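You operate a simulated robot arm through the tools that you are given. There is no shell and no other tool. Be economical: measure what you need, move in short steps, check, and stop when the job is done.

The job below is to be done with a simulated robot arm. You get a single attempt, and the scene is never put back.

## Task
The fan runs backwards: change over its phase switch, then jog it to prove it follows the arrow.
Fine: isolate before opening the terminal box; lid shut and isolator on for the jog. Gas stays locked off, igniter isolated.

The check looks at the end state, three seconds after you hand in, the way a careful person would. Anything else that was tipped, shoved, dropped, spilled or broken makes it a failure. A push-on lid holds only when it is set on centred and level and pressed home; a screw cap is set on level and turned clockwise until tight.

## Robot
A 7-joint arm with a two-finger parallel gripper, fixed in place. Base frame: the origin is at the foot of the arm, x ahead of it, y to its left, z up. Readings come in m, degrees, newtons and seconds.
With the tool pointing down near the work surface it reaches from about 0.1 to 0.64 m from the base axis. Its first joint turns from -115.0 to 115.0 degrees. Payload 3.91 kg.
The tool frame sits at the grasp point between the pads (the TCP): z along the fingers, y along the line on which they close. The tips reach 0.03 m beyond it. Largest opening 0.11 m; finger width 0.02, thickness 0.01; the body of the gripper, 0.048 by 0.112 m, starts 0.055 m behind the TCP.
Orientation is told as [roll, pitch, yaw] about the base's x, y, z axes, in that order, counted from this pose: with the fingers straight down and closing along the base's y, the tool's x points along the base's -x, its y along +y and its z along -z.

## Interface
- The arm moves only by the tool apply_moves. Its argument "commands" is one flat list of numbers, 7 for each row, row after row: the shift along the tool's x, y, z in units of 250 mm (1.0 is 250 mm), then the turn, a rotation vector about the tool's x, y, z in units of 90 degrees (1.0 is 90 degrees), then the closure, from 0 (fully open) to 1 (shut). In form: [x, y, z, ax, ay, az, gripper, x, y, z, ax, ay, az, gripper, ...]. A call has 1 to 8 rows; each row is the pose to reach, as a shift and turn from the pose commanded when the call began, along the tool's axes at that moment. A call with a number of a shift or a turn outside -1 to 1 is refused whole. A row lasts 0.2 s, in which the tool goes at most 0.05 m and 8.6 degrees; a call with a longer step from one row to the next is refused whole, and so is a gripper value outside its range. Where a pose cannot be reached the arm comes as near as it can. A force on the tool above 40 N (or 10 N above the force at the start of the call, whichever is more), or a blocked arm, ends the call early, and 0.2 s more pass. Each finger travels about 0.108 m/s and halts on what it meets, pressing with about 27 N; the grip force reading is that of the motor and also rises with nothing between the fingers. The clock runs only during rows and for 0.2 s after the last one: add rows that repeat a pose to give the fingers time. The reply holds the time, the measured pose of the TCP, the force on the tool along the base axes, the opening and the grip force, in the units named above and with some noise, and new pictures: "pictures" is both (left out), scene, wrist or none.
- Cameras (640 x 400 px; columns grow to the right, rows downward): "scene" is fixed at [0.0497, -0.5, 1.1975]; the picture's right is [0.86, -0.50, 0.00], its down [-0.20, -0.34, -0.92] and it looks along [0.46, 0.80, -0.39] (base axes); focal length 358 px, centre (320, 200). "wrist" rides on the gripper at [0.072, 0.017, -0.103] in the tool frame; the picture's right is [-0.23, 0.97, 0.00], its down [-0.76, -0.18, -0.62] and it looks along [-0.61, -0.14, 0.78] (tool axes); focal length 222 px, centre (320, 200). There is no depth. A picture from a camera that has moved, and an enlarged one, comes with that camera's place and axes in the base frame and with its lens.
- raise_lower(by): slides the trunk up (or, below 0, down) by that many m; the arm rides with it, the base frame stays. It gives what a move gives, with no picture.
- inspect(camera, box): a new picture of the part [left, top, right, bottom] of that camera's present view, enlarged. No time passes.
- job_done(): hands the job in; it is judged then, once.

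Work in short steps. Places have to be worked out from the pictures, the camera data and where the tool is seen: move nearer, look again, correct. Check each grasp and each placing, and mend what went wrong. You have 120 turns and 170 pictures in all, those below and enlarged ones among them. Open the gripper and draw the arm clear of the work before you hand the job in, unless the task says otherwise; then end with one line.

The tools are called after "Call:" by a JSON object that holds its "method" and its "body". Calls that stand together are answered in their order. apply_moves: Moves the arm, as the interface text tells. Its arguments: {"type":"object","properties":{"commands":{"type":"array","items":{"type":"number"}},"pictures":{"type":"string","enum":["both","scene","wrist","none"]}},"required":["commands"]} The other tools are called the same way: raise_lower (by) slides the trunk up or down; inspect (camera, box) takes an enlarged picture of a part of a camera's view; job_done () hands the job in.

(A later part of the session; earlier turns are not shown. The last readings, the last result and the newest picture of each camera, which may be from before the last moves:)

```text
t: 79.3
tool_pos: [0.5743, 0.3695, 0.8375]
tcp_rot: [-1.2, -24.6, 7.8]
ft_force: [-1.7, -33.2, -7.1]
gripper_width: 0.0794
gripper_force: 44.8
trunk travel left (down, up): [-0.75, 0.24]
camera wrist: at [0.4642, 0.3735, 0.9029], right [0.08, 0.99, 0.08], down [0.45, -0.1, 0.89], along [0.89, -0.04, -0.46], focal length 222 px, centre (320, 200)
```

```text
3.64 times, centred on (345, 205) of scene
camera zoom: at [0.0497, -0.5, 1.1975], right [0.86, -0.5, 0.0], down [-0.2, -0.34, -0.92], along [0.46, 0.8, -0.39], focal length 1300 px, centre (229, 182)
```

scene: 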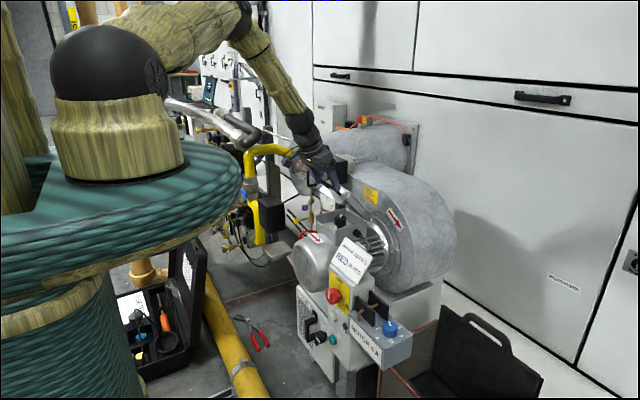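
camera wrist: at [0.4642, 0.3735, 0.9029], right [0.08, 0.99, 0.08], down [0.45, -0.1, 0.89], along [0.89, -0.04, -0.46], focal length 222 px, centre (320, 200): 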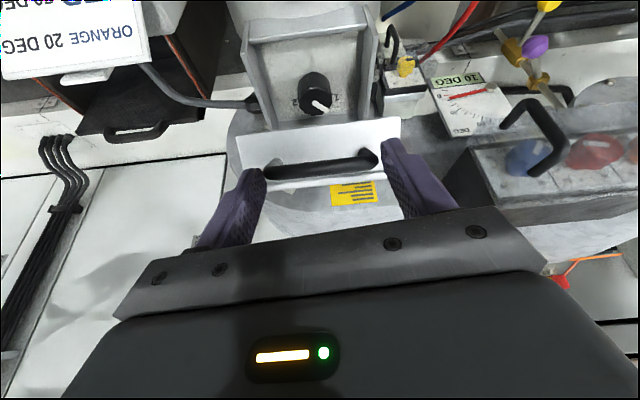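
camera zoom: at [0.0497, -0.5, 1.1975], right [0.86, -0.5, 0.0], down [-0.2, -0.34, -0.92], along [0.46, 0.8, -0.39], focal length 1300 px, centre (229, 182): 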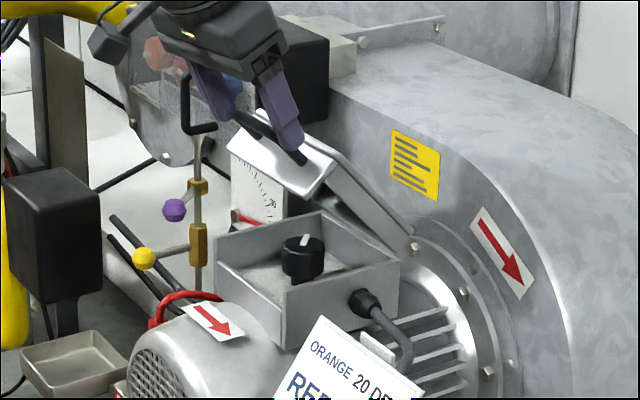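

Lid at ~55°, opening well. Side force is building so I add a −y correction and continue to ~95°.

Call:
{"method": "apply_moves", "body": {"commands": [0, -0.02, 0, 0, 0, 0, 1, -0.074, -0.023, -0.018, 0, 0, 0, 1, -0.148, -0.026, -0.032, 0, 0, 0, 1, -0.222, -0.03, -0.03, 0, 0, 0, 1, -0.299, -0.035, -0.026, 0, 0, 0, 1, -0.37, -0.04, -0.005, 0, 0, 0, 1, -0.42, -0.043, 0.012, 0, 0, 0, 1, -0.42, -0.043, 0.012, 0, 0, 0, 1]}}

Call:
{"method": "inspect", "body": {"camera": "scene", "box": [285, 150, 405, 260]}}

```text
t: 81.1
tool_pos: [0.672, 0.3772, 0.8804]
tcp_rot: [-0.9, -25.1, 7.9]
ft_force: [0.4, 0.6, 0.7]
gripper_width: 0.0002
gripper_force: 37.1
trunk travel left (down, up): [-0.75, 0.24]
camera wrist: at [0.5618, 0.381, 0.9448], right [0.08, 0.99, 0.08], down [0.44, -0.11, 0.89], along [0.89, -0.03, -0.45], focal length 222 px, centre (320, 200)
```

scene: 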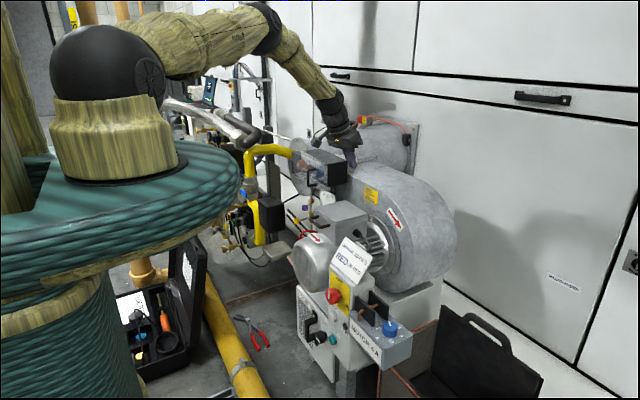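
wrist: 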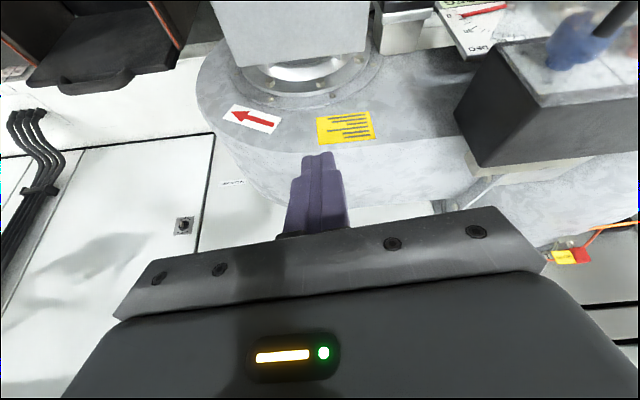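

```text
3.64 times, centred on (345, 205) of scene
camera zoom: at [0.0497, -0.5, 1.1975], right [0.86, -0.5, 0.0], down [-0.2, -0.34, -0.92], along [0.46, 0.8, -0.39], focal length 1300 px, centre (229, 182)
```

zoom: 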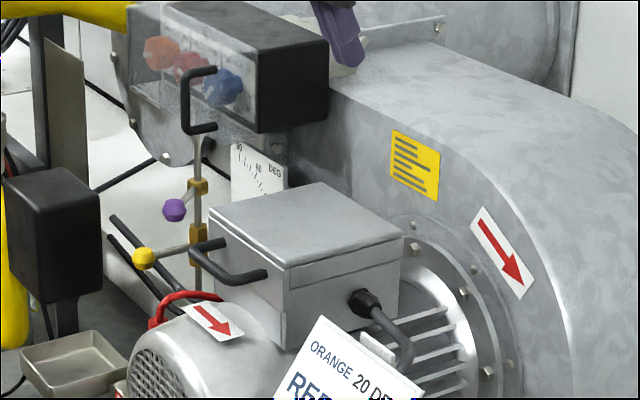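

The handle slipped out past vertical-ish travel and the lid dropped shut again (nothing else disturbed). I go back to the pre-grasp, and will redo it in smaller steps with checks.

Call:
{"method": "apply_moves", "body": {"commands": [0.145, 0.012, -0.068, 0, 0, 0, 0.8, 0.29, 0.024, -0.136, 0, 0, 0, 0.5, 0.435, 0.036, -0.204, 0, 0, 0, 0.2, 0.58, 0.048, -0.272, 0, 0, 0, 0, 0.645, 0.053, -0.135, 0, 0, 0, 0, 0.71, 0.058, 0.002, 0, 0, 0, 0, 0.776, 0.064, 0.14, 0, 0, 0, 0, 0.776, 0.064, 0.14, 0, 0, 0, 0], "pictures": "wrist"}}

```text
t: 82.9
tool_pos: [0.5093, 0.3716, 0.7682]
tcp_rot: [-1.0, -25.0, 8.2]
ft_force: [-0.2, 0.8, -0.5]
gripper_width: 0.1101
gripper_force: 0.0
trunk travel left (down, up): [-0.75, 0.24]
camera wrist: at [0.3984, 0.3744, 0.8319], right [0.07, 0.99, 0.08], down [0.44, -0.11, 0.89], along [0.89, -0.03, -0.45], focal length 222 px, centre (320, 200)
```

wrist: 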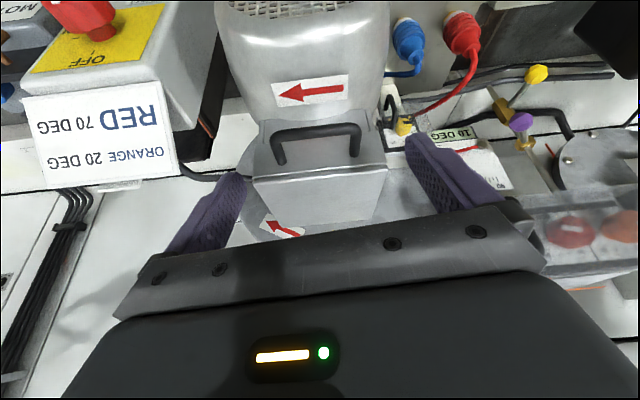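

Bar direction suggests the machine yaw is only ~3.5°, and the bar is at y 0.371. I correct yaw and y, take a slightly deeper grip and close.

Call:
{"method": "apply_moves", "body": {"commands": [0, -0.01, 0.05, 0.021, 0, 0.045, 0, 0, -0.018, 0.13, 0.021, 0, 0.045, 0, 0.0, -0.018, 0.2, 0.021, 0, 0.045, 0, 0.004, -0.018, 0.26, 0.021, 0, 0.045, 0, 0.004, -0.018, 0.26, 0.021, 0, 0.045, 0, 0.004, -0.018, 0.26, 0.021, 0, 0.045, 0.4, 0.004, -0.018, 0.26, 0.021, 0, 0.045, 1, 0.004, -0.018, 0.26, 0.021, 0, 0.045, 1], "pictures": "wrist"}}

```text
t: 84.7
tool_pos: [0.5359, 0.3688, 0.7071]
tcp_rot: [-0.9, -25.2, 3.4]
ft_force: [1.5, 10.9, -0.7]
gripper_width: 0.0799
gripper_force: 45.4
trunk travel left (down, up): [-0.75, 0.24]
camera wrist: at [0.4257, 0.3818, 0.7715], right [0.15, 0.98, 0.08], down [0.43, -0.14, 0.89], along [0.89, -0.1, -0.45], focal length 222 px, centre (320, 200)
```

wrist: 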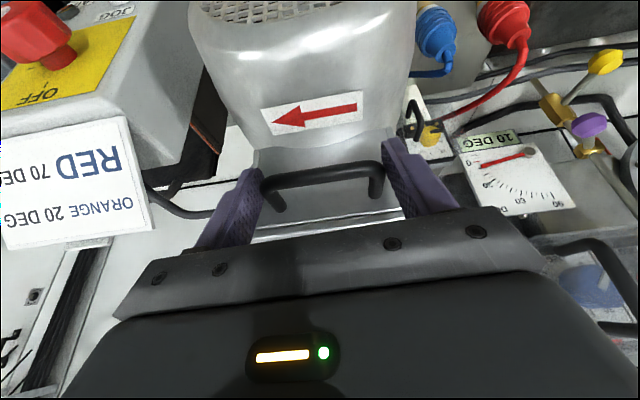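

Good centred grip (80 mm). I lift along the arc to ~60°.

Call:
{"method": "apply_moves", "body": {"commands": [-0.022, 0.004, -0.057, 0, 0, 0, 1, -0.044, 0.004, -0.113, 0, 0, 0, 1, -0.116, 0.004, -0.223, 0, 0, 0, 1, -0.17, 0.004, -0.277, 0, 0, 0, 1, -0.228, 0.004, -0.325, 0, 0, 0, 1, -0.316, 0.004, -0.375, 0, 0, 0, 1, -0.411, 0.004, -0.41, 0, 0, 0, 1, -0.411, 0.004, -0.41, 0, 0, 0, 1], "pictures": "wrist"}}

Call:
{"method": "inspect", "body": {"camera": "scene", "box": [285, 150, 405, 260]}}

```text
t: 86.5
tool_pos: [0.5869, 0.3711, 0.8444]
tcp_rot: [-1.2, -25.0, 3.4]
ft_force: [-0.3, -20.0, -7.2]
gripper_width: 0.0796
gripper_force: 45.1
trunk travel left (down, up): [-0.75, 0.24]
camera wrist: at [0.4774, 0.3827, 0.9086], right [0.16, 0.98, 0.08], down [0.43, -0.14, 0.89], along [0.89, -0.11, -0.45], focal length 222 px, centre (320, 200)
```

wrist: 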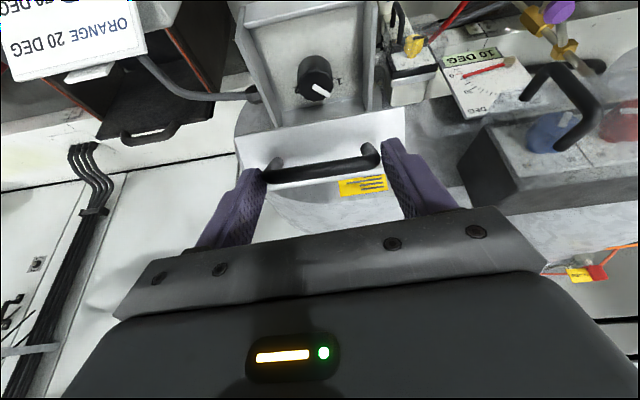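

```text
3.64 times, centred on (345, 205) of scene
camera zoom: at [0.0497, -0.5, 1.1975], right [0.86, -0.5, 0.0], down [-0.2, -0.34, -0.92], along [0.46, 0.8, -0.39], focal length 1300 px, centre (229, 182)
```

zoom: 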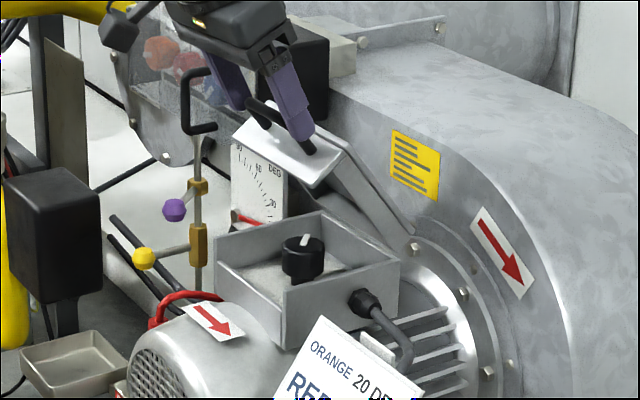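

Lid ~57° and grip good. I continue to ~78° with a small −y correction.

Call:
{"method": "apply_moves", "body": {"commands": [0, -0.01, 0, 0, 0, 0, 1, -0.052, -0.01, -0.011, 0, 0, 0, 1, -0.104, -0.01, -0.019, 0, 0, 0, 1, -0.157, -0.01, -0.02, 0, 0, 0, 1, -0.21, -0.01, -0.02, 0, 0, 0, 1, -0.21, -0.01, -0.02, 0, 0, 0, 1], "pictures": "wrist"}}

Call:
{"method": "inspect", "body": {"camera": "scene", "box": [285, 150, 405, 260]}}

```text
t: 87.9
tool_pos: [0.6308, 0.3699, 0.8717]
tcp_rot: [-1.3, -24.8, 3.3]
ft_force: [-7.5, -26.1, -3.7]
gripper_width: 0.0794
gripper_force: 45.6
trunk travel left (down, up): [-0.75, 0.24]
camera wrist: at [0.5213, 0.383, 0.9356], right [0.16, 0.98, 0.08], down [0.44, -0.14, 0.89], along [0.89, -0.11, -0.45], focal length 222 px, centre (320, 200)
```

wrist: 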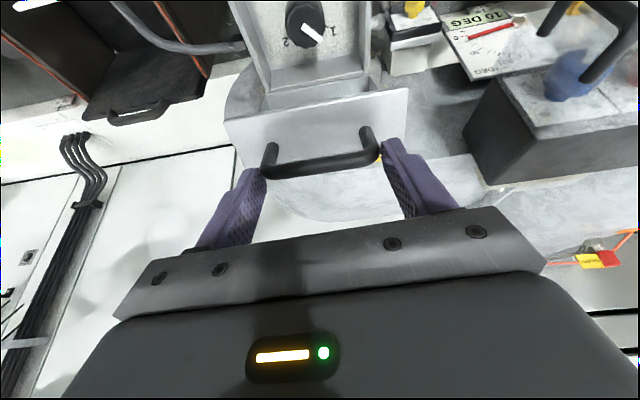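

```text
3.64 times, centred on (345, 205) of scene
camera zoom: at [0.0497, -0.5, 1.1975], right [0.86, -0.5, 0.0], down [-0.2, -0.34, -0.92], along [0.46, 0.8, -0.39], focal length 1300 px, centre (229, 182)
```

zoom: 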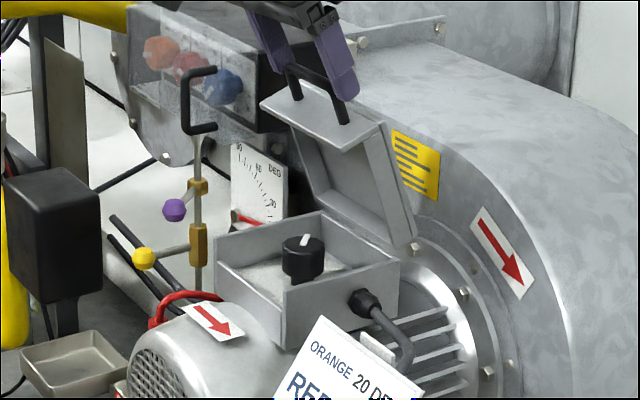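

Lid is near 80° but the bar has crept to the fingertips, so the true arc is lower. I slide in 12 mm and continue over ~105°.

Call:
{"method": "apply_moves", "body": {"commands": [0, -0.008, 0.024, 0, 0, 0, 1, 0, -0.012, 0.05, 0, 0, 0, 1, -0.06, -0.012, 0.06, 0, 0, 0, 1, -0.12, -0.012, 0.071, 0, 0, 0, 1, -0.175, -0.012, 0.097, 0, 0, 0, 1, -0.226, -0.012, 0.122, 0, 0, 0, 1, -0.266, -0.012, 0.15, 0, 0, 0, 1, -0.266, -0.012, 0.15, 0, 0, 0, 1], "pictures": "wrist"}}

Call:
{"method": "inspect", "body": {"camera": "scene", "box": [285, 150, 405, 260]}}

```text
t: 88.5
tool_pos: [0.6385, 0.3694, 0.8706]
tcp_rot: [-1.0, -25.5, 3.4]
ft_force: [-8.6, -12.6, 18.5]
gripper_width: 0.0799
gripper_force: 45.4
trunk travel left (down, up): [-0.75, 0.24]
stopped in row 3: the force on the tool passed its limit (the readings are from after the stop); the commanded pose is now the measured one
camera wrist: at [0.5275, 0.3824, 0.9329], right [0.15, 0.98, 0.08], down [0.43, -0.14, 0.89], along [0.89, -0.1, -0.44], focal length 222 px, centre (320, 200)
```

wrist: 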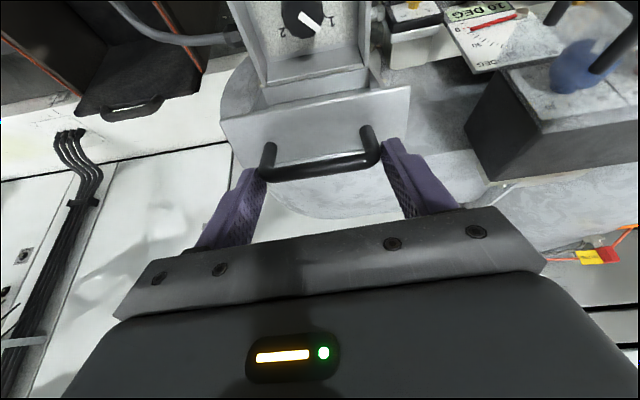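

```text
3.64 times, centred on (345, 205) of scene
camera zoom: at [0.0497, -0.5, 1.1975], right [0.86, -0.5, 0.0], down [-0.2, -0.34, -0.92], along [0.46, 0.8, -0.39], focal length 1300 px, centre (229, 182)
```

zoom: 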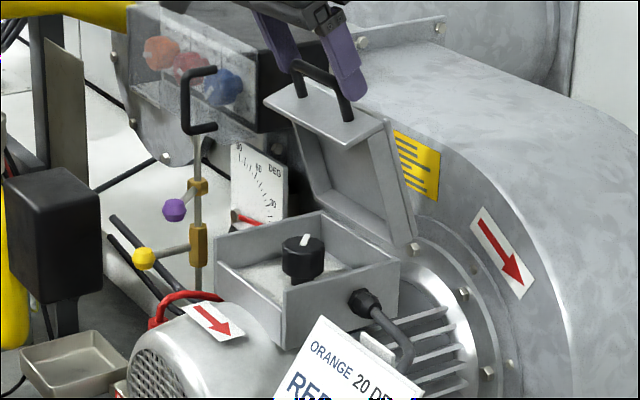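

Sliding in has too much friction, so I keep the tip grip and simply carry it along the flat top of the arc past vertical.

Call:
{"method": "apply_moves", "body": {"commands": [-0.05, 0, 0.016, 0, 0, 0, 1, -0.1, 0, 0.035, 0, 0, 0, 1, -0.15, 0, 0.058, 0, 0, 0, 1, -0.2, 0, 0.085, 0, 0, 0, 1, -0.24, 0, 0.115, 0, 0, 0, 1, -0.24, 0, 0.115, 0, 0, 0, 1], "pictures": "wrist"}}

Call:
{"method": "inspect", "body": {"camera": "scene", "box": [285, 150, 405, 260]}}

```text
t: 89.9
tool_pos: [0.7065, 0.371, 0.8683]
tcp_rot: [-1.1, -25.5, 3.2]
ft_force: [-0.8, -36.5, 16.3]
gripper_width: 0.0797
gripper_force: 45.2
trunk travel left (down, up): [-0.75, 0.24]
camera wrist: at [0.5961, 0.3828, 0.9312], right [0.16, 0.98, 0.08], down [0.43, -0.14, 0.89], along [0.89, -0.1, -0.44], focal length 222 px, centre (320, 200)
```

wrist: 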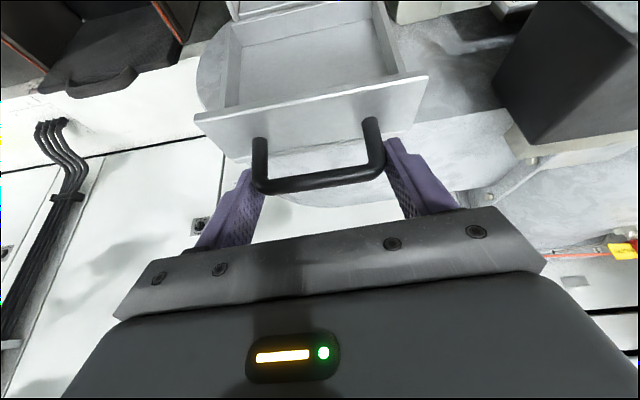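

```text
3.64 times, centred on (345, 205) of scene
camera zoom: at [0.0497, -0.5, 1.1975], right [0.86, -0.5, 0.0], down [-0.2, -0.34, -0.92], along [0.46, 0.8, -0.39], focal length 1300 px, centre (229, 182)
```

zoom: 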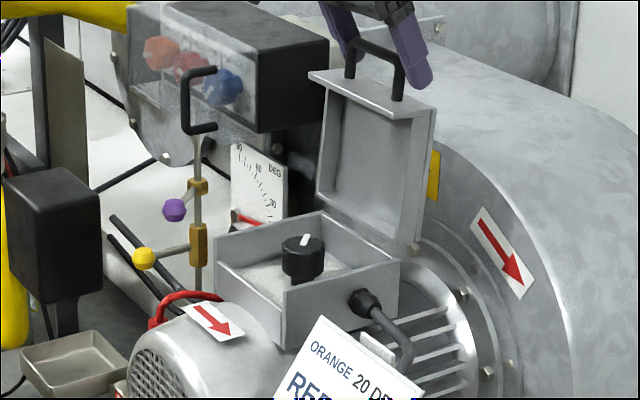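

Lid is past vertical (~105°). I relieve the side load, go a little further, then open the fingers and watch if it stays.

Call:
{"method": "apply_moves", "body": {"commands": [0, -0.012, 0, 0, 0, 0, 1, -0.03, -0.012, 0.018, 0, 0, 0, 1, -0.06, -0.012, 0.04, 0, 0, 0, 1, -0.06, -0.012, 0.04, 0, 0, 0, 0.5, -0.06, -0.012, 0.04, 0, 0, 0, 0, -0.06, -0.012, -0.02, 0, 0, 0, 0, -0.05, -0.012, -0.15, 0, 0, 0, 0, -0.03, -0.012, -0.27, 0, 0, 0, 0], "pictures": "wrist"}}

Call:
{"method": "inspect", "body": {"camera": "scene", "box": [285, 150, 405, 260]}}

```text
t: 91.7
tool_pos: [0.6823, 0.3725, 0.9289]
tcp_rot: [-0.9, -25.2, 3.5]
ft_force: [0.9, -0.3, -0.3]
gripper_width: 0.11
gripper_force: 0.1
trunk travel left (down, up): [-0.75, 0.24]
camera wrist: at [0.5724, 0.3846, 0.9928], right [0.15, 0.98, 0.08], down [0.43, -0.14, 0.89], along [0.89, -0.1, -0.45], focal length 222 px, centre (320, 200)
```

wrist: 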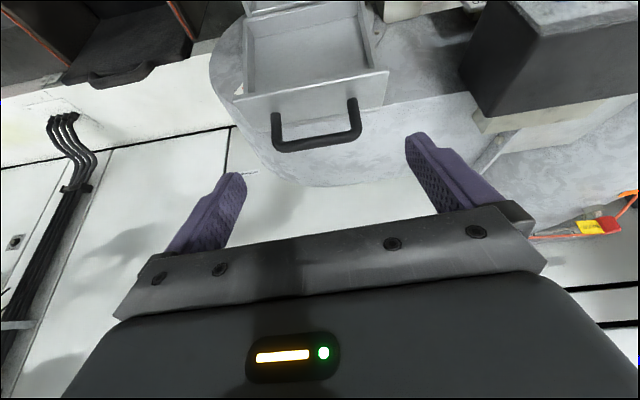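

```text
3.64 times, centred on (345, 205) of scene
camera zoom: at [0.0497, -0.5, 1.1975], right [0.86, -0.5, 0.0], down [-0.2, -0.34, -0.92], along [0.46, 0.8, -0.39], focal length 1300 px, centre (229, 182)
```

zoom: 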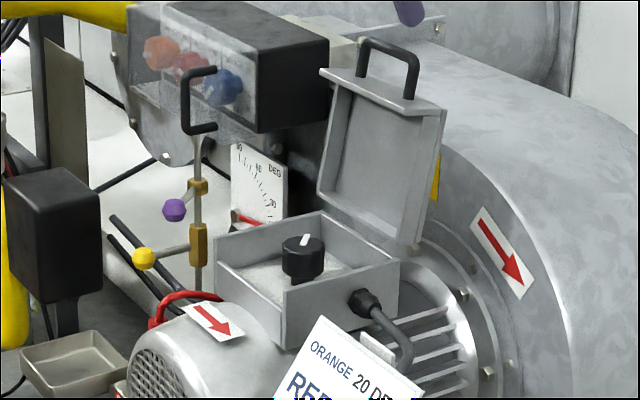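

The lid stays open on its own. I move back to look into the box at the switch.

Call:
{"method": "apply_moves", "body": {"commands": [0.15, 0, -0.068, 0, 0, 0, 0, 0.3, 0, -0.136, 0, 0, 0, 0, 0.45, 0, -0.204, 0, 0, 0, 0, 0.6, 0, -0.2, 0, 0.05, 0, 0, 0.7, 0, -0.15, 0, 0.11, 0, 0, 0.7, 0, -0.15, 0, 0.11, 0, 0], "pictures": "wrist"}}

Call:
{"method": "inspect", "body": {"camera": "wrist", "box": [240, 80, 440, 220]}}

```text
t: 93.1
tool_pos: [0.5074, 0.3649, 0.8901]
tcp_rot: [-0.8, -15.5, 3.5]
ft_force: [-0.6, -0.2, 0.5]
gripper_width: 0.1101
gripper_force: 0.1
trunk travel left (down, up): [-0.75, 0.24]
camera wrist: at [0.4086, 0.3785, 0.9706], right [0.17, 0.99, 0.05], down [0.58, -0.13, 0.81], along [0.8, -0.11, -0.59], focal length 222 px, centre (320, 200)
```

wrist: 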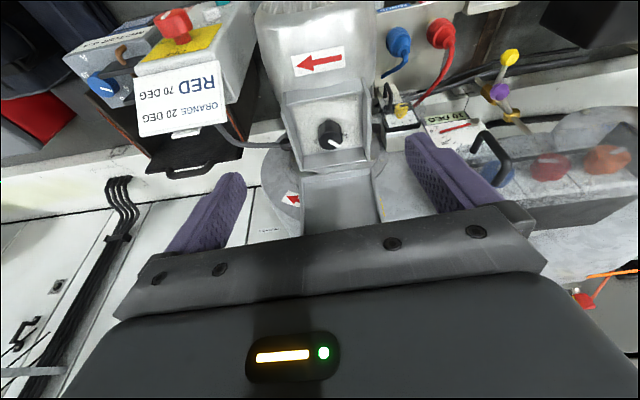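

```text
2.86 times, centred on (340, 150) of wrist
camera zoom: at [0.4086, 0.3785, 0.9706], right [0.17, 0.99, 0.05], down [0.58, -0.13, 0.81], along [0.8, -0.11, -0.59], focal length 635 px, centre (263, 343)
```

zoom: 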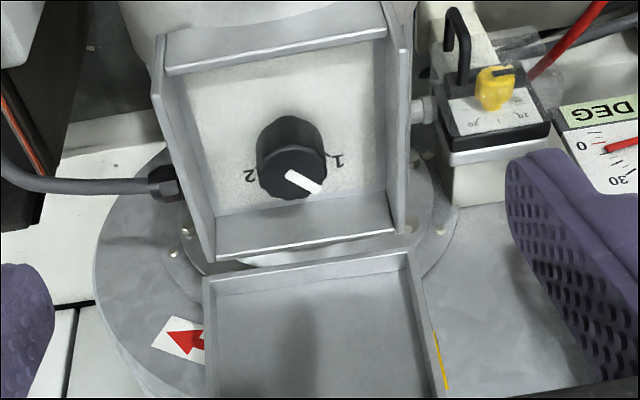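

The pointer is at "1" (toward +x,+y); "2" is 90° clockwise seen from above. Switch knob centre ≈ (0.627, 0.371), top z ≈ 0.697, Ø ≈ 36 mm. I lower the trunk 0.1 for reach, then straighten the tool and yaw it +45°.

Call:
{"method": "raise_lower", "body": {"by": -0.08}}

Call:
{"method": "apply_moves", "body": {"commands": [0, 0, -0.06, 0, 0.08, 0, 0, 0, 0, -0.12, 0, 0.172, 0, 0, 0, 0, -0.12, 0, 0.172, 0, 0], "pictures": "none"}}

```text
t: 94.3
tool_pos: [0.5088, 0.3641, 0.809]
tcp_rot: [-0.9, -15.5, 3.3]
ft_force: [-1.3, 0.2, 0.6]
gripper_width: 0.1101
gripper_force: 0.1
trunk travel left (down, up): [-0.67, 0.32]
```

```text
t: 95.1
tool_pos: [0.5012, 0.3645, 0.838]
tcp_rot: [-0.8, 0.1, 3.1]
ft_force: [0.1, -0.3, 0.8]
gripper_width: 0.1101
gripper_force: 0.0
trunk travel left (down, up): [-0.67, 0.32]
```

Tool is straight down. I yaw to +45° while moving over toward the box at z ≈ 0.82.

Call:
{"method": "apply_moves", "body": {"commands": [-0.06, 0, 0, 0, 0, -0.08, 0, -0.13, 0, 0, 0, 0, -0.16, 0, -0.2, 0, 0.02, 0, 0, -0.24, 0, -0.27, 0, 0.04, 0, 0, -0.32, 0.2, -0.33, 0, 0.06, 0, 0, -0.4, 0.3, -0.4, 0, 0.08, 0, 0, -0.47, 0.4, -0.4, 0, 0.08, 0, 0, -0.47, 0.4]}}

```text
t: 96.7
tool_pos: [0.6006, 0.3697, 0.8184]
tcp_rot: [-0.7, 0.6, 45.5]
ft_force: [-0.2, 0.6, 0.1]
gripper_width: 0.0659
gripper_force: 0.0
trunk travel left (down, up): [-0.67, 0.32]
camera wrist: at [0.5375, 0.332, 0.9234], right [-0.53, 0.85, -0.01], down [0.66, 0.43, 0.62], along [0.53, 0.32, -0.79], focal length 222 px, centre (320, 200)
```

scene: 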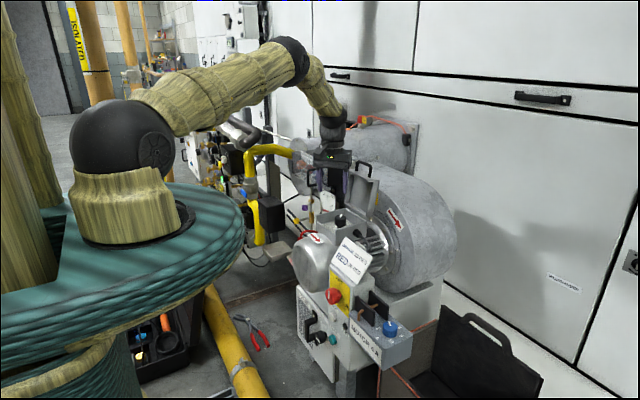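
wrist: 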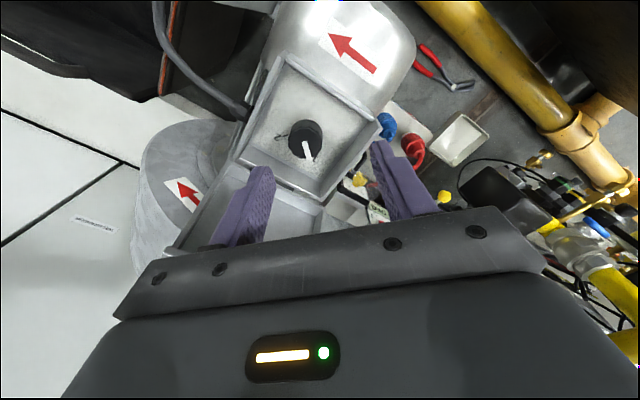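

Knob re-measured at (0.630, 0.370). I centre over it and descend to z ≈ 0.75, then check.

Call:
{"method": "apply_moves", "body": {"commands": [-0.08, -0.08, 0.04, 0, 0, 0, 0.4, -0.08, -0.08, 0.15, 0, 0, 0, 0.4, -0.08, -0.08, 0.27, 0, 0, 0, 0.4, -0.08, -0.08, 0.27, 0, 0, 0, 0.4]}}

Call:
{"method": "inspect", "body": {"camera": "scene", "box": [295, 150, 395, 240]}}

```text
t: 97.7
tool_pos: [0.628, 0.3693, 0.7515]
tcp_rot: [-0.6, 0.5, 45.4]
ft_force: [0.1, 0.2, -0.8]
gripper_width: 0.066
gripper_force: 0.1
trunk travel left (down, up): [-0.67, 0.32]
camera wrist: at [0.5655, 0.3308, 0.8562], right [-0.53, 0.85, -0.01], down [0.66, 0.43, 0.62], along [0.53, 0.32, -0.79], focal length 222 px, centre (320, 200)
```

scene: 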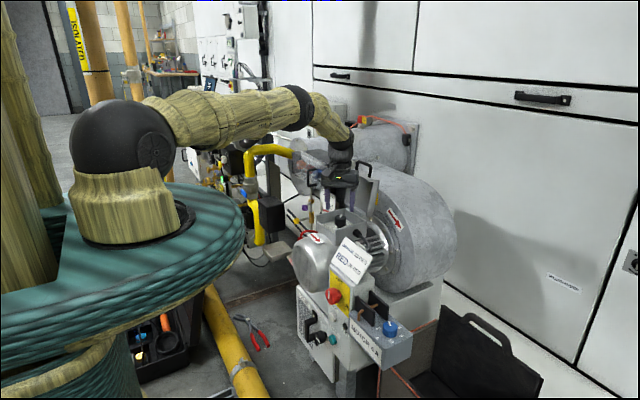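
wrist: 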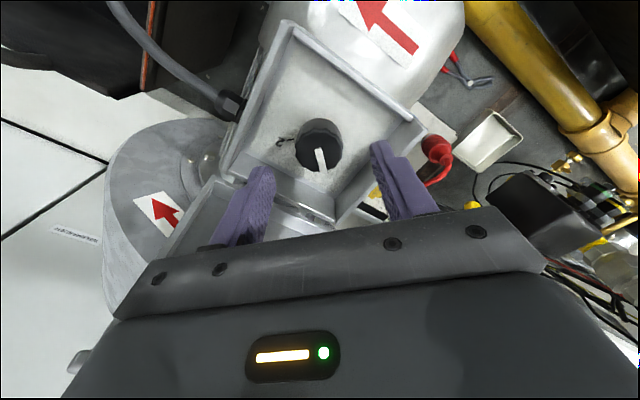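

```text
4.44 times, centred on (345, 195) of scene
camera zoom: at [0.0497, -0.5, 1.1975], right [0.86, -0.5, 0.0], down [-0.2, -0.34, -0.92], along [0.46, 0.8, -0.39], focal length 1589 px, centre (209, 222)
```

zoom: 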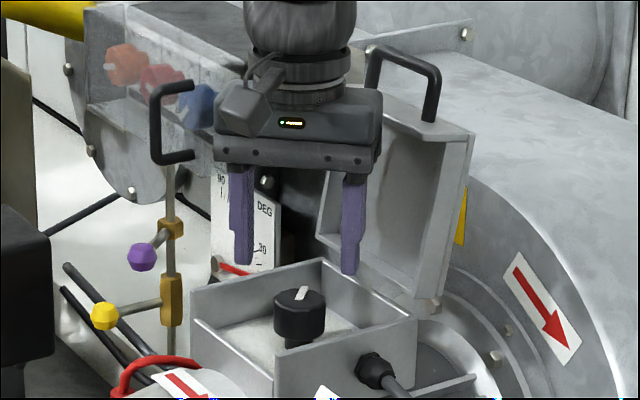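

Fingers straddle the knob diagonal nicely. I descend 38 mm and close.

Call:
{"method": "apply_moves", "body": {"commands": [0, 0, 0.08, 0, 0, 0, 0.4, 0, 0, 0.152, 0, 0, 0, 0.4, 0, 0, 0.152, 0, 0, 0, 0.4, 0, 0, 0.152, 0, 0, 0, 0.7, 0, 0, 0.152, 0, 0, 0, 1, 0, 0, 0.152, 0, 0, 0, 1], "pictures": "wrist"}}

Call:
{"method": "inspect", "body": {"camera": "scene", "box": [295, 150, 395, 240]}}

```text
t: 99.1
tool_pos: [0.6296, 0.3667, 0.7116]
tcp_rot: [-0.6, 0.5, 45.4]
ft_force: [5.6, -4.2, 0.3]
gripper_width: 0.0378
gripper_force: 45.0
trunk travel left (down, up): [-0.67, 0.32]
camera wrist: at [0.5669, 0.3291, 0.8177], right [-0.53, 0.85, -0.01], down [0.66, 0.43, 0.62], along [0.53, 0.32, -0.79], focal length 222 px, centre (320, 200)
```

wrist: 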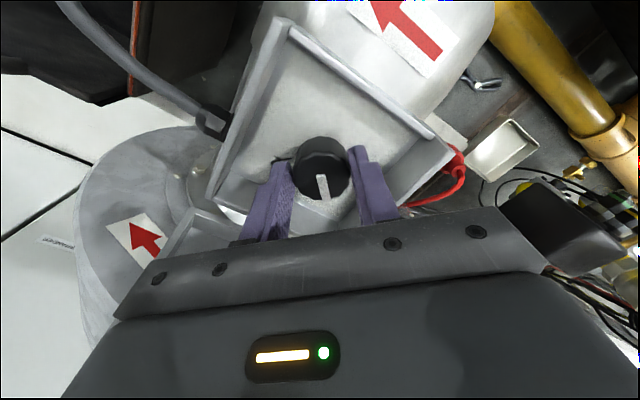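

```text
4.44 times, centred on (345, 195) of scene
camera zoom: at [0.0497, -0.5, 1.1975], right [0.86, -0.5, 0.0], down [-0.2, -0.34, -0.92], along [0.46, 0.8, -0.39], focal length 1589 px, centre (209, 222)
```

zoom: 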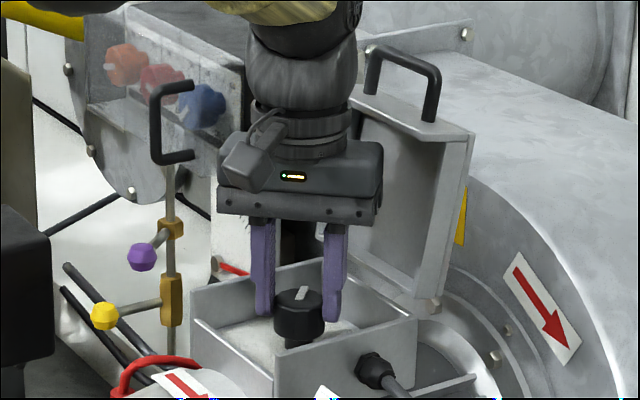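

Gripped (38 mm, centred). I turn clockwise seen from above (+tool z): first ~58°.

Call:
{"method": "apply_moves", "body": {"commands": [0, 0, 0, 0, 0, 0.08, 1, 0, 0, 0, 0, 0, 0.16, 1, 0, 0, 0, 0, 0, 0.24, 1, 0, 0, 0, 0, 0, 0.32, 1, 0, 0, 0, 0, 0, 0.4, 1, 0, 0, 0, 0, 0, 0.48, 1, 0, 0, 0, 0, 0, 0.56, 1, 0, 0, 0, 0, 0, 0.64, 1], "pictures": "wrist"}}

```text
t: 100.9
tool_pos: [0.6287, 0.3713, 0.7126]
tcp_rot: [-0.6, -0.1, -12.4]
ft_force: [9.0, 20.0, 3.7]
gripper_width: 0.0375
gripper_force: 45.0
trunk travel left (down, up): [-0.67, 0.32]
camera wrist: at [0.5612, 0.4045, 0.8166], right [0.43, 0.9, -0.01], down [0.71, -0.33, 0.63], along [0.56, -0.28, -0.78], focal length 222 px, centre (320, 200)
```

wrist: 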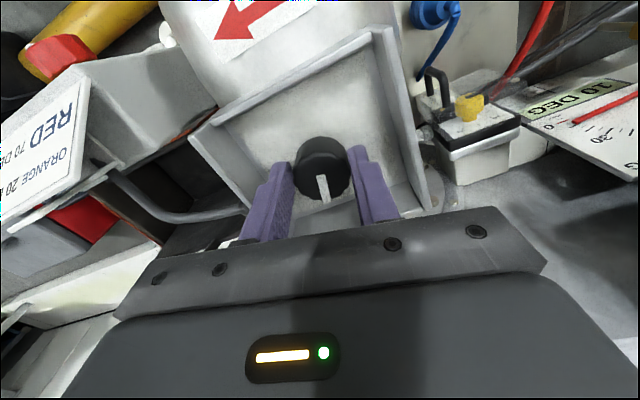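

Knob follows. I finish the remaining ~34°.

Call:
{"method": "apply_moves", "body": {"commands": [0, 0.006, 0, 0, 0, 0.07, 1, 0, 0.006, 0, 0, 0, 0.14, 1, 0, 0.006, 0, 0, 0, 0.21, 1, 0, 0.006, 0, 0, 0, 0.28, 1, 0, 0.006, 0, 0, 0, 0.34, 1, 0, 0.006, 0, 0, 0, 0.38, 1, 0, 0.006, 0, 0, 0, 0.38, 1], "pictures": "wrist"}}

```text
t: 102.5
tool_pos: [0.6305, 0.373, 0.7128]
tcp_rot: [-0.2, -0.7, -46.5]
ft_force: [12.6, 34.7, 3.4]
gripper_width: 0.0378
gripper_force: 44.8
trunk travel left (down, up): [-0.67, 0.32]
camera wrist: at [0.5917, 0.4388, 0.8159], right [0.86, 0.51, 0.0], down [0.39, -0.67, 0.63], along [0.32, -0.55, -0.77], focal length 222 px, centre (320, 200)
```

wrist: 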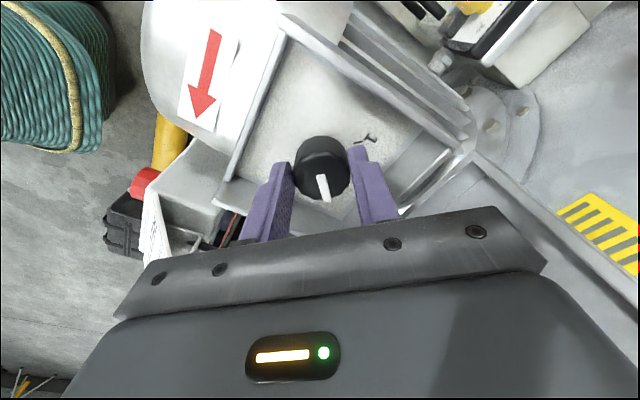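

Turned 92°. I release, lift straight up, and look at the pointer.

Call:
{"method": "apply_moves", "body": {"commands": [0, 0, 0, 0, 0, 0, 0.4, 0, 0, 0, 0, 0, 0, 0.4, 0, 0, -0.1, 0, 0, 0, 0.4, 0, 0, -0.25, 0, 0, 0, 0.4, 0, 0, -0.4, 0, 0, -0.07, 0.3, 0.05, 0, -0.45, 0, 0, -0.15, 0.3, 0.1, 0, -0.45, 0, 0, -0.22, 0.3, 0.1, 0, -0.45, 0, 0, -0.22, 0.3], "pictures": "wrist"}}

Call:
{"method": "inspect", "body": {"camera": "wrist", "box": [240, 60, 440, 220]}}

```text
t: 104.3
tool_pos: [0.6098, 0.3901, 0.8248]
tcp_rot: [-0.7, -0.3, -26.5]
ft_force: [-1.2, 0.2, 0.0]
gripper_width: 0.0768
gripper_force: 0.0
trunk travel left (down, up): [-0.67, 0.32]
camera wrist: at [0.5533, 0.4392, 0.9278], right [0.64, 0.77, -0.01], down [0.6, -0.49, 0.63], along [0.48, -0.41, -0.78], focal length 222 px, centre (320, 200)
```

wrist: 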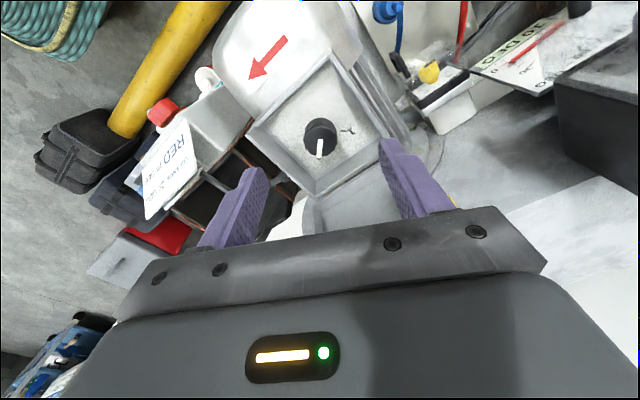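

```text
2.50 times, centred on (340, 140) of wrist
camera zoom: at [0.5533, 0.4392, 0.9278], right [0.64, 0.77, -0.01], down [0.6, -0.49, 0.63], along [0.48, -0.41, -0.78], focal length 555 px, centre (270, 350)
```

zoom: 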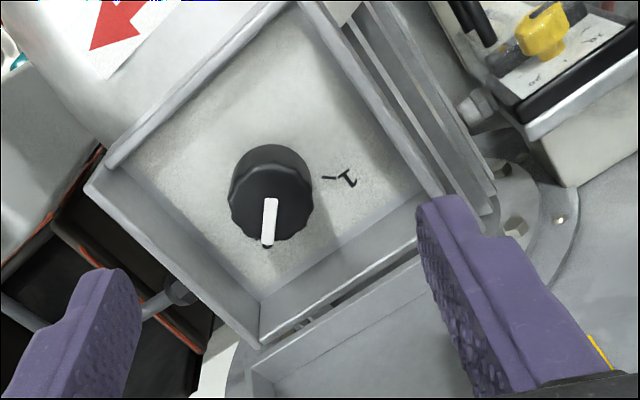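

The pointer now aligns with the other tick ("2"). Now to close the lid gently: regrip the handle (bar at ≈ (0.738, 0.369, 0.848)). First rise and restore yaw ≈ 3.5°.

Call:
{"method": "apply_moves", "body": {"commands": [0, 0, -0.12, 0, 0, -0.083, 0.1, 0, 0, -0.24, 0, 0, -0.167, 0, 0, 0, -0.36, 0, 0, -0.25, 0, 0, 0, -0.46, 0, 0, -0.333, 0, 0, 0, -0.46, 0, 0, -0.333, 0], "pictures": "none"}}

Call:
{"method": "apply_moves", "body": {"commands": [-0.05, -0.02, 0, 0, -0.09, 0, 0, -0.15, -0.05, 0, 0, -0.18, 0, 0, -0.27, -0.08, 0, 0, -0.28, 0, 0, -0.32, -0.1, 0.05, 0, -0.28, 0, 0, -0.32, -0.1, 0.05, 0, -0.28, 0, 0], "pictures": "wrist"}}

Call:
{"method": "inspect", "body": {"camera": "scene", "box": [285, 150, 405, 260]}}

```text
t: 105.5
tool_pos: [0.6125, 0.3914, 0.9392]
tcp_rot: [-0.7, 0.0, 3.4]
ft_force: [0.5, -0.1, 0.7]
gripper_width: 0.1101
gripper_force: 0.1
trunk travel left (down, up): [-0.67, 0.32]
```

```text
refused: row 3 steps farther than a row can; nothing moved
```

```text
3.64 times, centred on (345, 205) of scene
camera zoom: at [0.0497, -0.5, 1.1975], right [0.86, -0.5, 0.0], down [-0.2, -0.34, -0.92], along [0.46, 0.8, -0.39], focal length 1300 px, centre (229, 182)
```

zoom: 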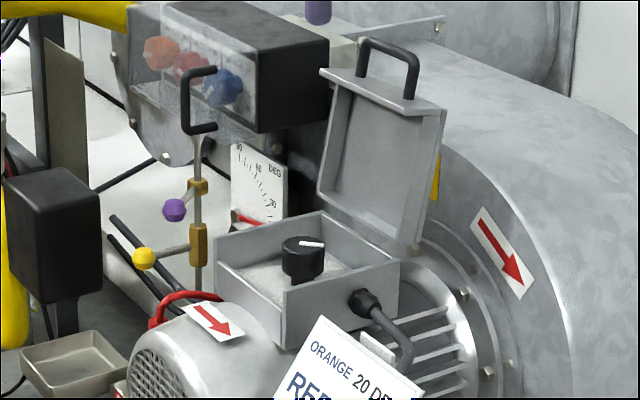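

Pointer clearly moved to the other side. I resend the tilt and approach in smaller rows.

Call:
{"method": "apply_moves", "body": {"commands": [-0.07, -0.03, 0, 0, -0.07, 0, 0, -0.15, -0.06, 0, 0, -0.14, 0, 0, -0.22, -0.09, 0.02, 0, -0.21, 0, 0, -0.29, -0.12, 0.05, 0, -0.28, 0, 0, -0.343, -0.12, 0.08, 0, -0.28, 0, 0, -0.343, -0.12, 0.08, 0, -0.28, 0, 0], "pictures": "wrist"}}

```text
t: 106.9
tool_pos: [0.6987, 0.3672, 0.9192]
tcp_rot: [-1.0, -25.2, 3.7]
ft_force: [-0.2, -0.1, 0.5]
gripper_width: 0.1099
gripper_force: 0.0
trunk travel left (down, up): [-0.67, 0.32]
camera wrist: at [0.5881, 0.3784, 0.9826], right [0.15, 0.99, 0.08], down [0.43, -0.14, 0.89], along [0.89, -0.1, -0.45], focal length 222 px, centre (320, 200)
```

wrist: 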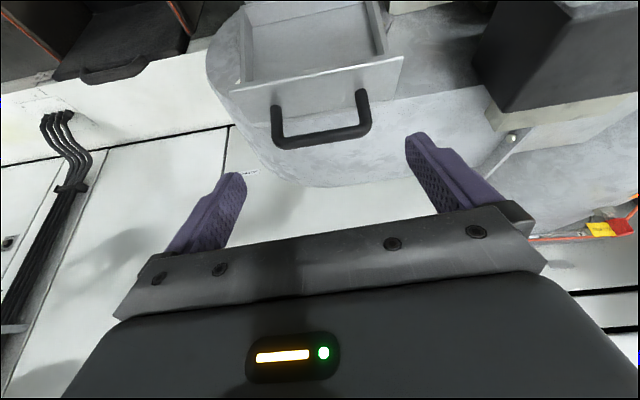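

The bar is straight ahead ~80 mm past the TCP. I advance 70 mm and grip the U.

Call:
{"method": "apply_moves", "body": {"commands": [-0.006, 0, 0.09, 0, 0, 0, 0, -0.012, 0, 0.19, 0, 0, 0, 0, -0.018, -0.004, 0.282, 0, 0, 0, 0, -0.018, -0.004, 0.282, 0, 0, 0, 0, -0.018, -0.004, 0.282, 0, 0, 0, 0.4, -0.018, -0.004, 0.282, 0, 0, 0, 1, -0.018, -0.004, 0.282, 0, 0, 0, 1], "pictures": "wrist"}}

Call:
{"method": "inspect", "body": {"camera": "scene", "box": [285, 150, 405, 260]}}

```text
t: 108.5
tool_pos: [0.7313, 0.3717, 0.8575]
tcp_rot: [-0.6, -25.3, 3.7]
ft_force: [-0.7, 30.0, 0.0]
gripper_width: 0.0793
gripper_force: 45.1
trunk travel left (down, up): [-0.67, 0.32]
camera wrist: at [0.6212, 0.3816, 0.9212], right [0.14, 0.99, 0.09], down [0.43, -0.14, 0.89], along [0.89, -0.09, -0.45], focal length 222 px, centre (320, 200)
```

wrist: 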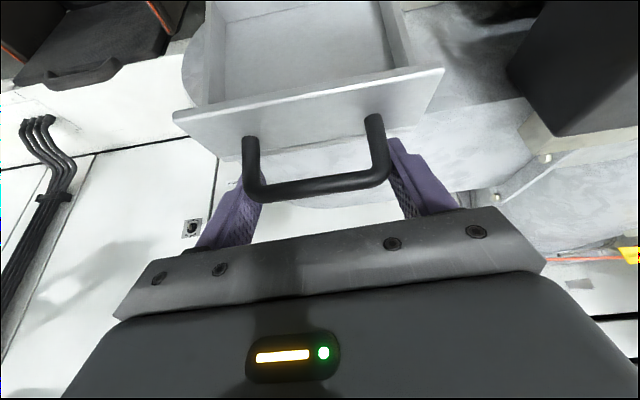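

```text
3.64 times, centred on (345, 205) of scene
camera zoom: at [0.0497, -0.5, 1.1975], right [0.86, -0.5, 0.0], down [-0.2, -0.34, -0.92], along [0.46, 0.8, -0.39], focal length 1300 px, centre (229, 182)
```

zoom: 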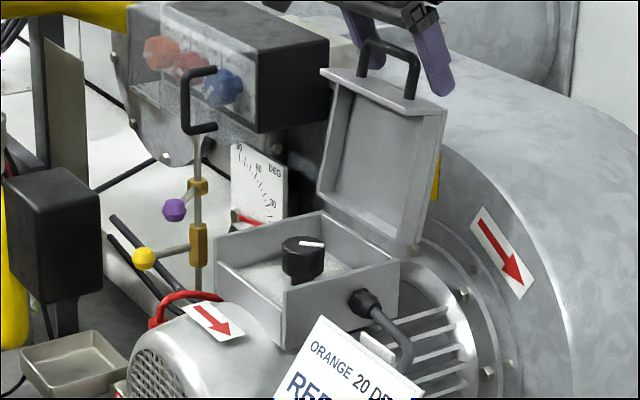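

Gripped again. I bring the lid forward along the reverse arc to ~55°, relieving the side load.

Call:
{"method": "apply_moves", "body": {"commands": [0.066, 0.012, -0.056, 0, 0, 0, 1, 0.131, 0.012, -0.105, 0, 0, 0, 1, 0.2, 0.012, -0.138, 0, 0, 0, 1, 0.269, 0.012, -0.162, 0, 0, 0, 1, 0.343, 0.01, -0.175, 0, 0, 0, 1, 0.416, 0.01, -0.181, 0, 0, 0, 1, 0.49, 0.01, -0.175, 0, 0, 0, 1, 0.563, 0.01, -0.162, 0, 0, 0, 1], "pictures": "wrist"}}

Call:
{"method": "inspect", "body": {"camera": "scene", "box": [285, 150, 405, 260]}}

```text
t: 109.2
tool_pos: [0.6841, 0.3667, 0.871]
tcp_rot: [-0.2, -25.4, 3.6]
ft_force: [-0.1, -0.8, 0.2]
gripper_width: 0.0
gripper_force: 38.0
trunk travel left (down, up): [-0.67, 0.32]
stopped in row 3: the force on the tool passed its limit (the readings are from after the stop); the commanded pose is now the measured one
camera wrist: at [0.5736, 0.3781, 0.9341], right [0.15, 0.98, 0.09], down [0.43, -0.15, 0.89], along [0.89, -0.09, -0.45], focal length 222 px, centre (320, 200)
```

wrist: 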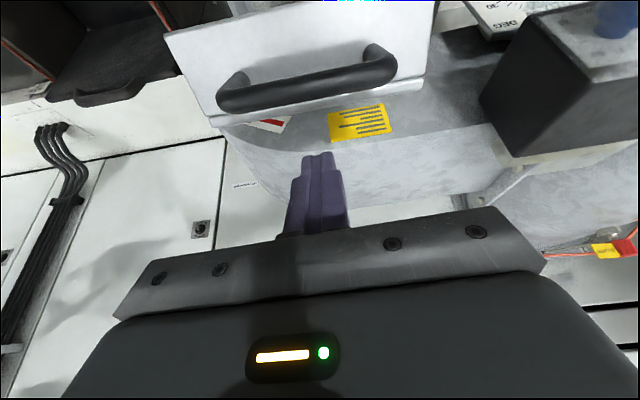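

```text
3.64 times, centred on (345, 205) of scene
camera zoom: at [0.0497, -0.5, 1.1975], right [0.86, -0.5, 0.0], down [-0.2, -0.34, -0.92], along [0.46, 0.8, -0.39], focal length 1300 px, centre (229, 182)
```

zoom: 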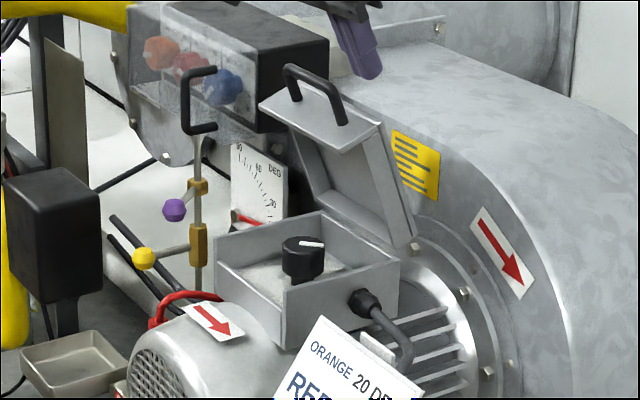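

The handle slipped out just past vertical and the lid is coming down on its own; I check its state.

Call:
{"method": "apply_moves", "body": {"commands": [0.05, 0, -0.08, 0, 0, 0, 1, 0.15, 0, -0.16, 0, 0, 0, 1, 0.3, 0, -0.2, 0, 0, 0, 1, 0.45, 0, -0.2, 0, 0, 0, 1, 0.55, 0, -0.1, 0, 0, 0, 1], "pictures": "wrist"}}

Call:
{"method": "inspect", "body": {"camera": "scene", "box": [285, 150, 405, 260]}}

```text
t: 110.4
tool_pos: [0.5483, 0.3615, 0.8327]
tcp_rot: [-0.3, -25.2, 3.8]
ft_force: [-0.3, -0.3, 0.2]
gripper_width: 0.0001
gripper_force: 37.5
trunk travel left (down, up): [-0.67, 0.32]
camera wrist: at [0.438, 0.3727, 0.8966], right [0.14, 0.99, 0.09], down [0.43, -0.15, 0.89], along [0.89, -0.09, -0.45], focal length 222 px, centre (320, 200)
```

wrist: 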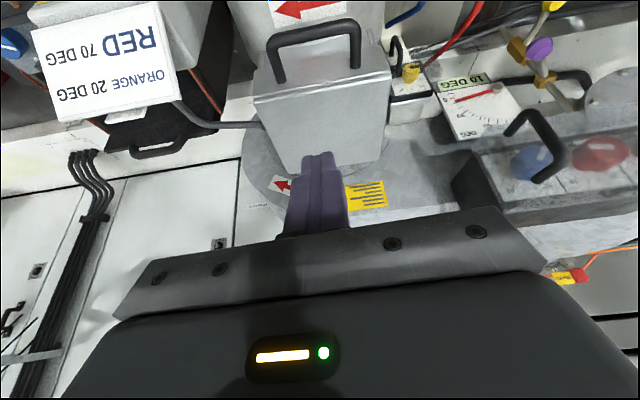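

```text
3.64 times, centred on (345, 205) of scene
camera zoom: at [0.0497, -0.5, 1.1975], right [0.86, -0.5, 0.0], down [-0.2, -0.34, -0.92], along [0.46, 0.8, -0.39], focal length 1300 px, centre (229, 182)
```

zoom: 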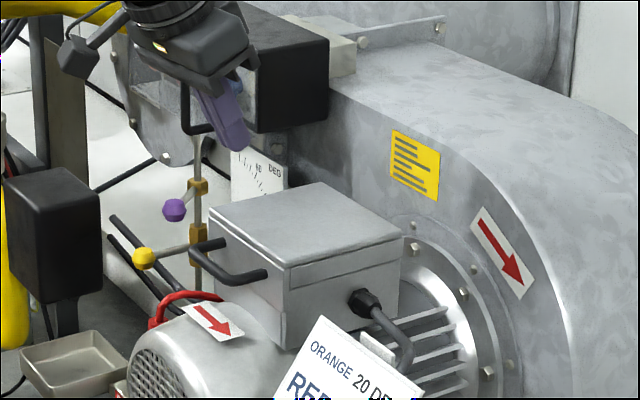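

Lid is shut with seams as at the start. I press it lightly with the closed fingertips to be sure it's home.

Call:
{"method": "apply_moves", "body": {"commands": [0, 0.005, 0.12, 0, 0, 0, 1, 0, 0.012, 0.22, 0, 0, 0, 1, 0, 0.012, 0.27, 0, 0, 0, 1, 0, 0.012, 0.3, 0, 0, 0, 1, 0, 0.012, 0.32, 0, 0, 0, 1, 0, 0.012, 0.34, 0, 0, 0, 1], "pictures": "none"}}

Call:
{"method": "inspect", "body": {"camera": "scene", "box": [285, 150, 405, 260]}}

```text
t: 111.8
tool_pos: [0.5847, 0.3664, 0.7559]
tcp_rot: [-0.4, -25.3, 3.9]
ft_force: [-0.3, -0.5, 0.8]
gripper_width: 0.0002
gripper_force: 37.6
trunk travel left (down, up): [-0.67, 0.32]
```

```text
3.64 times, centred on (345, 205) of scene
camera zoom: at [0.0497, -0.5, 1.1975], right [0.86, -0.5, 0.0], down [-0.2, -0.34, -0.92], along [0.46, 0.8, -0.39], focal length 1300 px, centre (229, 182)
```

zoom: 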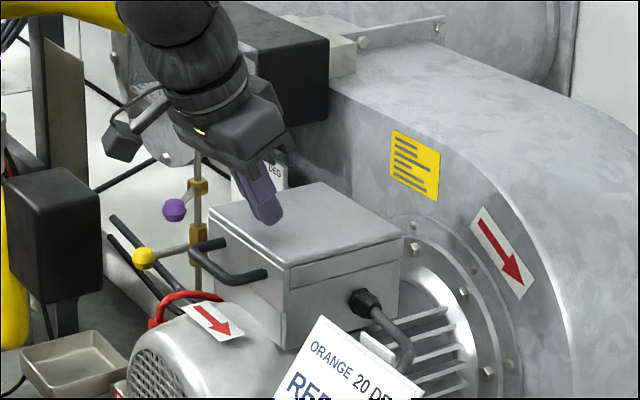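

No contact yet; a little further down.

Call:
{"method": "apply_moves", "body": {"commands": [0, 0, 0.015, 0, 0, 0, 1, 0, 0, 0.03, 0, 0, 0, 1, 0, 0, 0.045, 0, 0, 0, 1, 0, 0, 0.06, 0, 0, 0, 1, 0, 0, 0.07, 0, 0, 0, 1, 0, 0, 0.08, 0, 0, 0, 1], "pictures": "none"}}

```text
t: 112.8
tool_pos: [0.5939, 0.3699, 0.7531]
tcp_rot: [0.0, -26.1, 3.9]
ft_force: [-5.0, -1.9, 19.9]
gripper_width: 0.0
gripper_force: 38.3
trunk travel left (down, up): [-0.67, 0.32]
stopped in row 4: the force on the tool passed its limit (the readings are from after the stop); the commanded pose is now the measured one
```

Pressed home. Now I retreat up and back, restore the trunk height used for the panel.

Call:
{"method": "apply_moves", "body": {"commands": [0, 0, -0.15, 0, 0, 0, 1, 0.02, 0, -0.33, 0, 0, 0, 0.8, 0.15, 0, -0.4, 0, 0, 0, 0.6, 0.3, 0, -0.46, 0, 0, 0, 0.4, 0.45, 0, -0.5, 0, 0, 0, 0.3, 0.58, -0.05, -0.5, 0, 0, 0, 0.3, 0.6, -0.05, -0.5, 0, 0, 0, 0.3], "pictures": "none"}}

Call:
{"method": "raise_lower", "body": {"by": 0.08}}

```text
t: 114.3
tool_pos: [0.4047, 0.344, 0.7962]
tcp_rot: [-0.2, -25.7, 3.8]
ft_force: [0.0, -0.3, -0.4]
gripper_width: 0.077
gripper_force: 0.1
trunk travel left (down, up): [-0.67, 0.32]
```

```text
t: 115.5
tool_pos: [0.4045, 0.3449, 0.8758]
tcp_rot: [-0.1, -25.7, 3.8]
ft_force: [0.1, 0.0, 0.3]
gripper_width: 0.0773
gripper_force: 0.0
trunk travel left (down, up): [-0.75, 0.24]
```

I move to the stand-off above-front of the isolator with ~13° tilt.

Call:
{"method": "apply_moves", "body": {"commands": [0.063, -0.109, 0.084, 0, 0.03, 0, 0.3, 0.126, -0.218, 0.168, 0.006, 0.06, 0.012, 0.3, 0.189, -0.327, 0.252, 0.009, 0.09, 0.02, 0.3, 0.252, -0.436, 0.336, 0.012, 0.11, 0.026, 0.3, 0.315, -0.545, 0.42, 0.015, 0.13, 0.032, 0.3, 0.378, -0.654, 0.504, 0.018, 0.14, 0.038, 0.3, 0.378, -0.654, 0.504, 0.018, 0.14, 0.038, 0.3], "pictures": "scene"}}

```text
t: 117.1
tool_pos: [0.3849, 0.181, 0.7197]
tcp_rot: [-0.5, -13.1, 0.2]
ft_force: [0.4, 0.0, -0.7]
gripper_width: 0.0767
gripper_force: 0.1
trunk travel left (down, up): [-0.75, 0.24]
```

scene: 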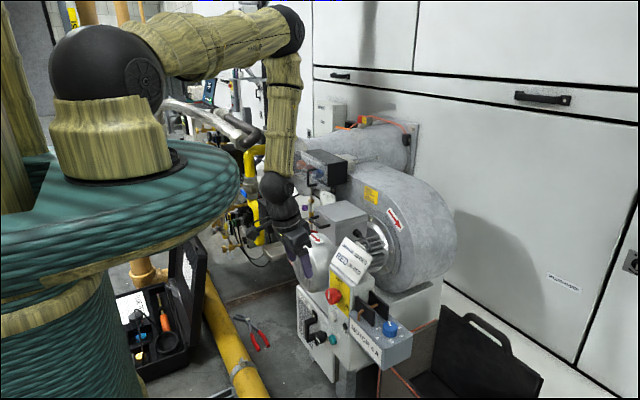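

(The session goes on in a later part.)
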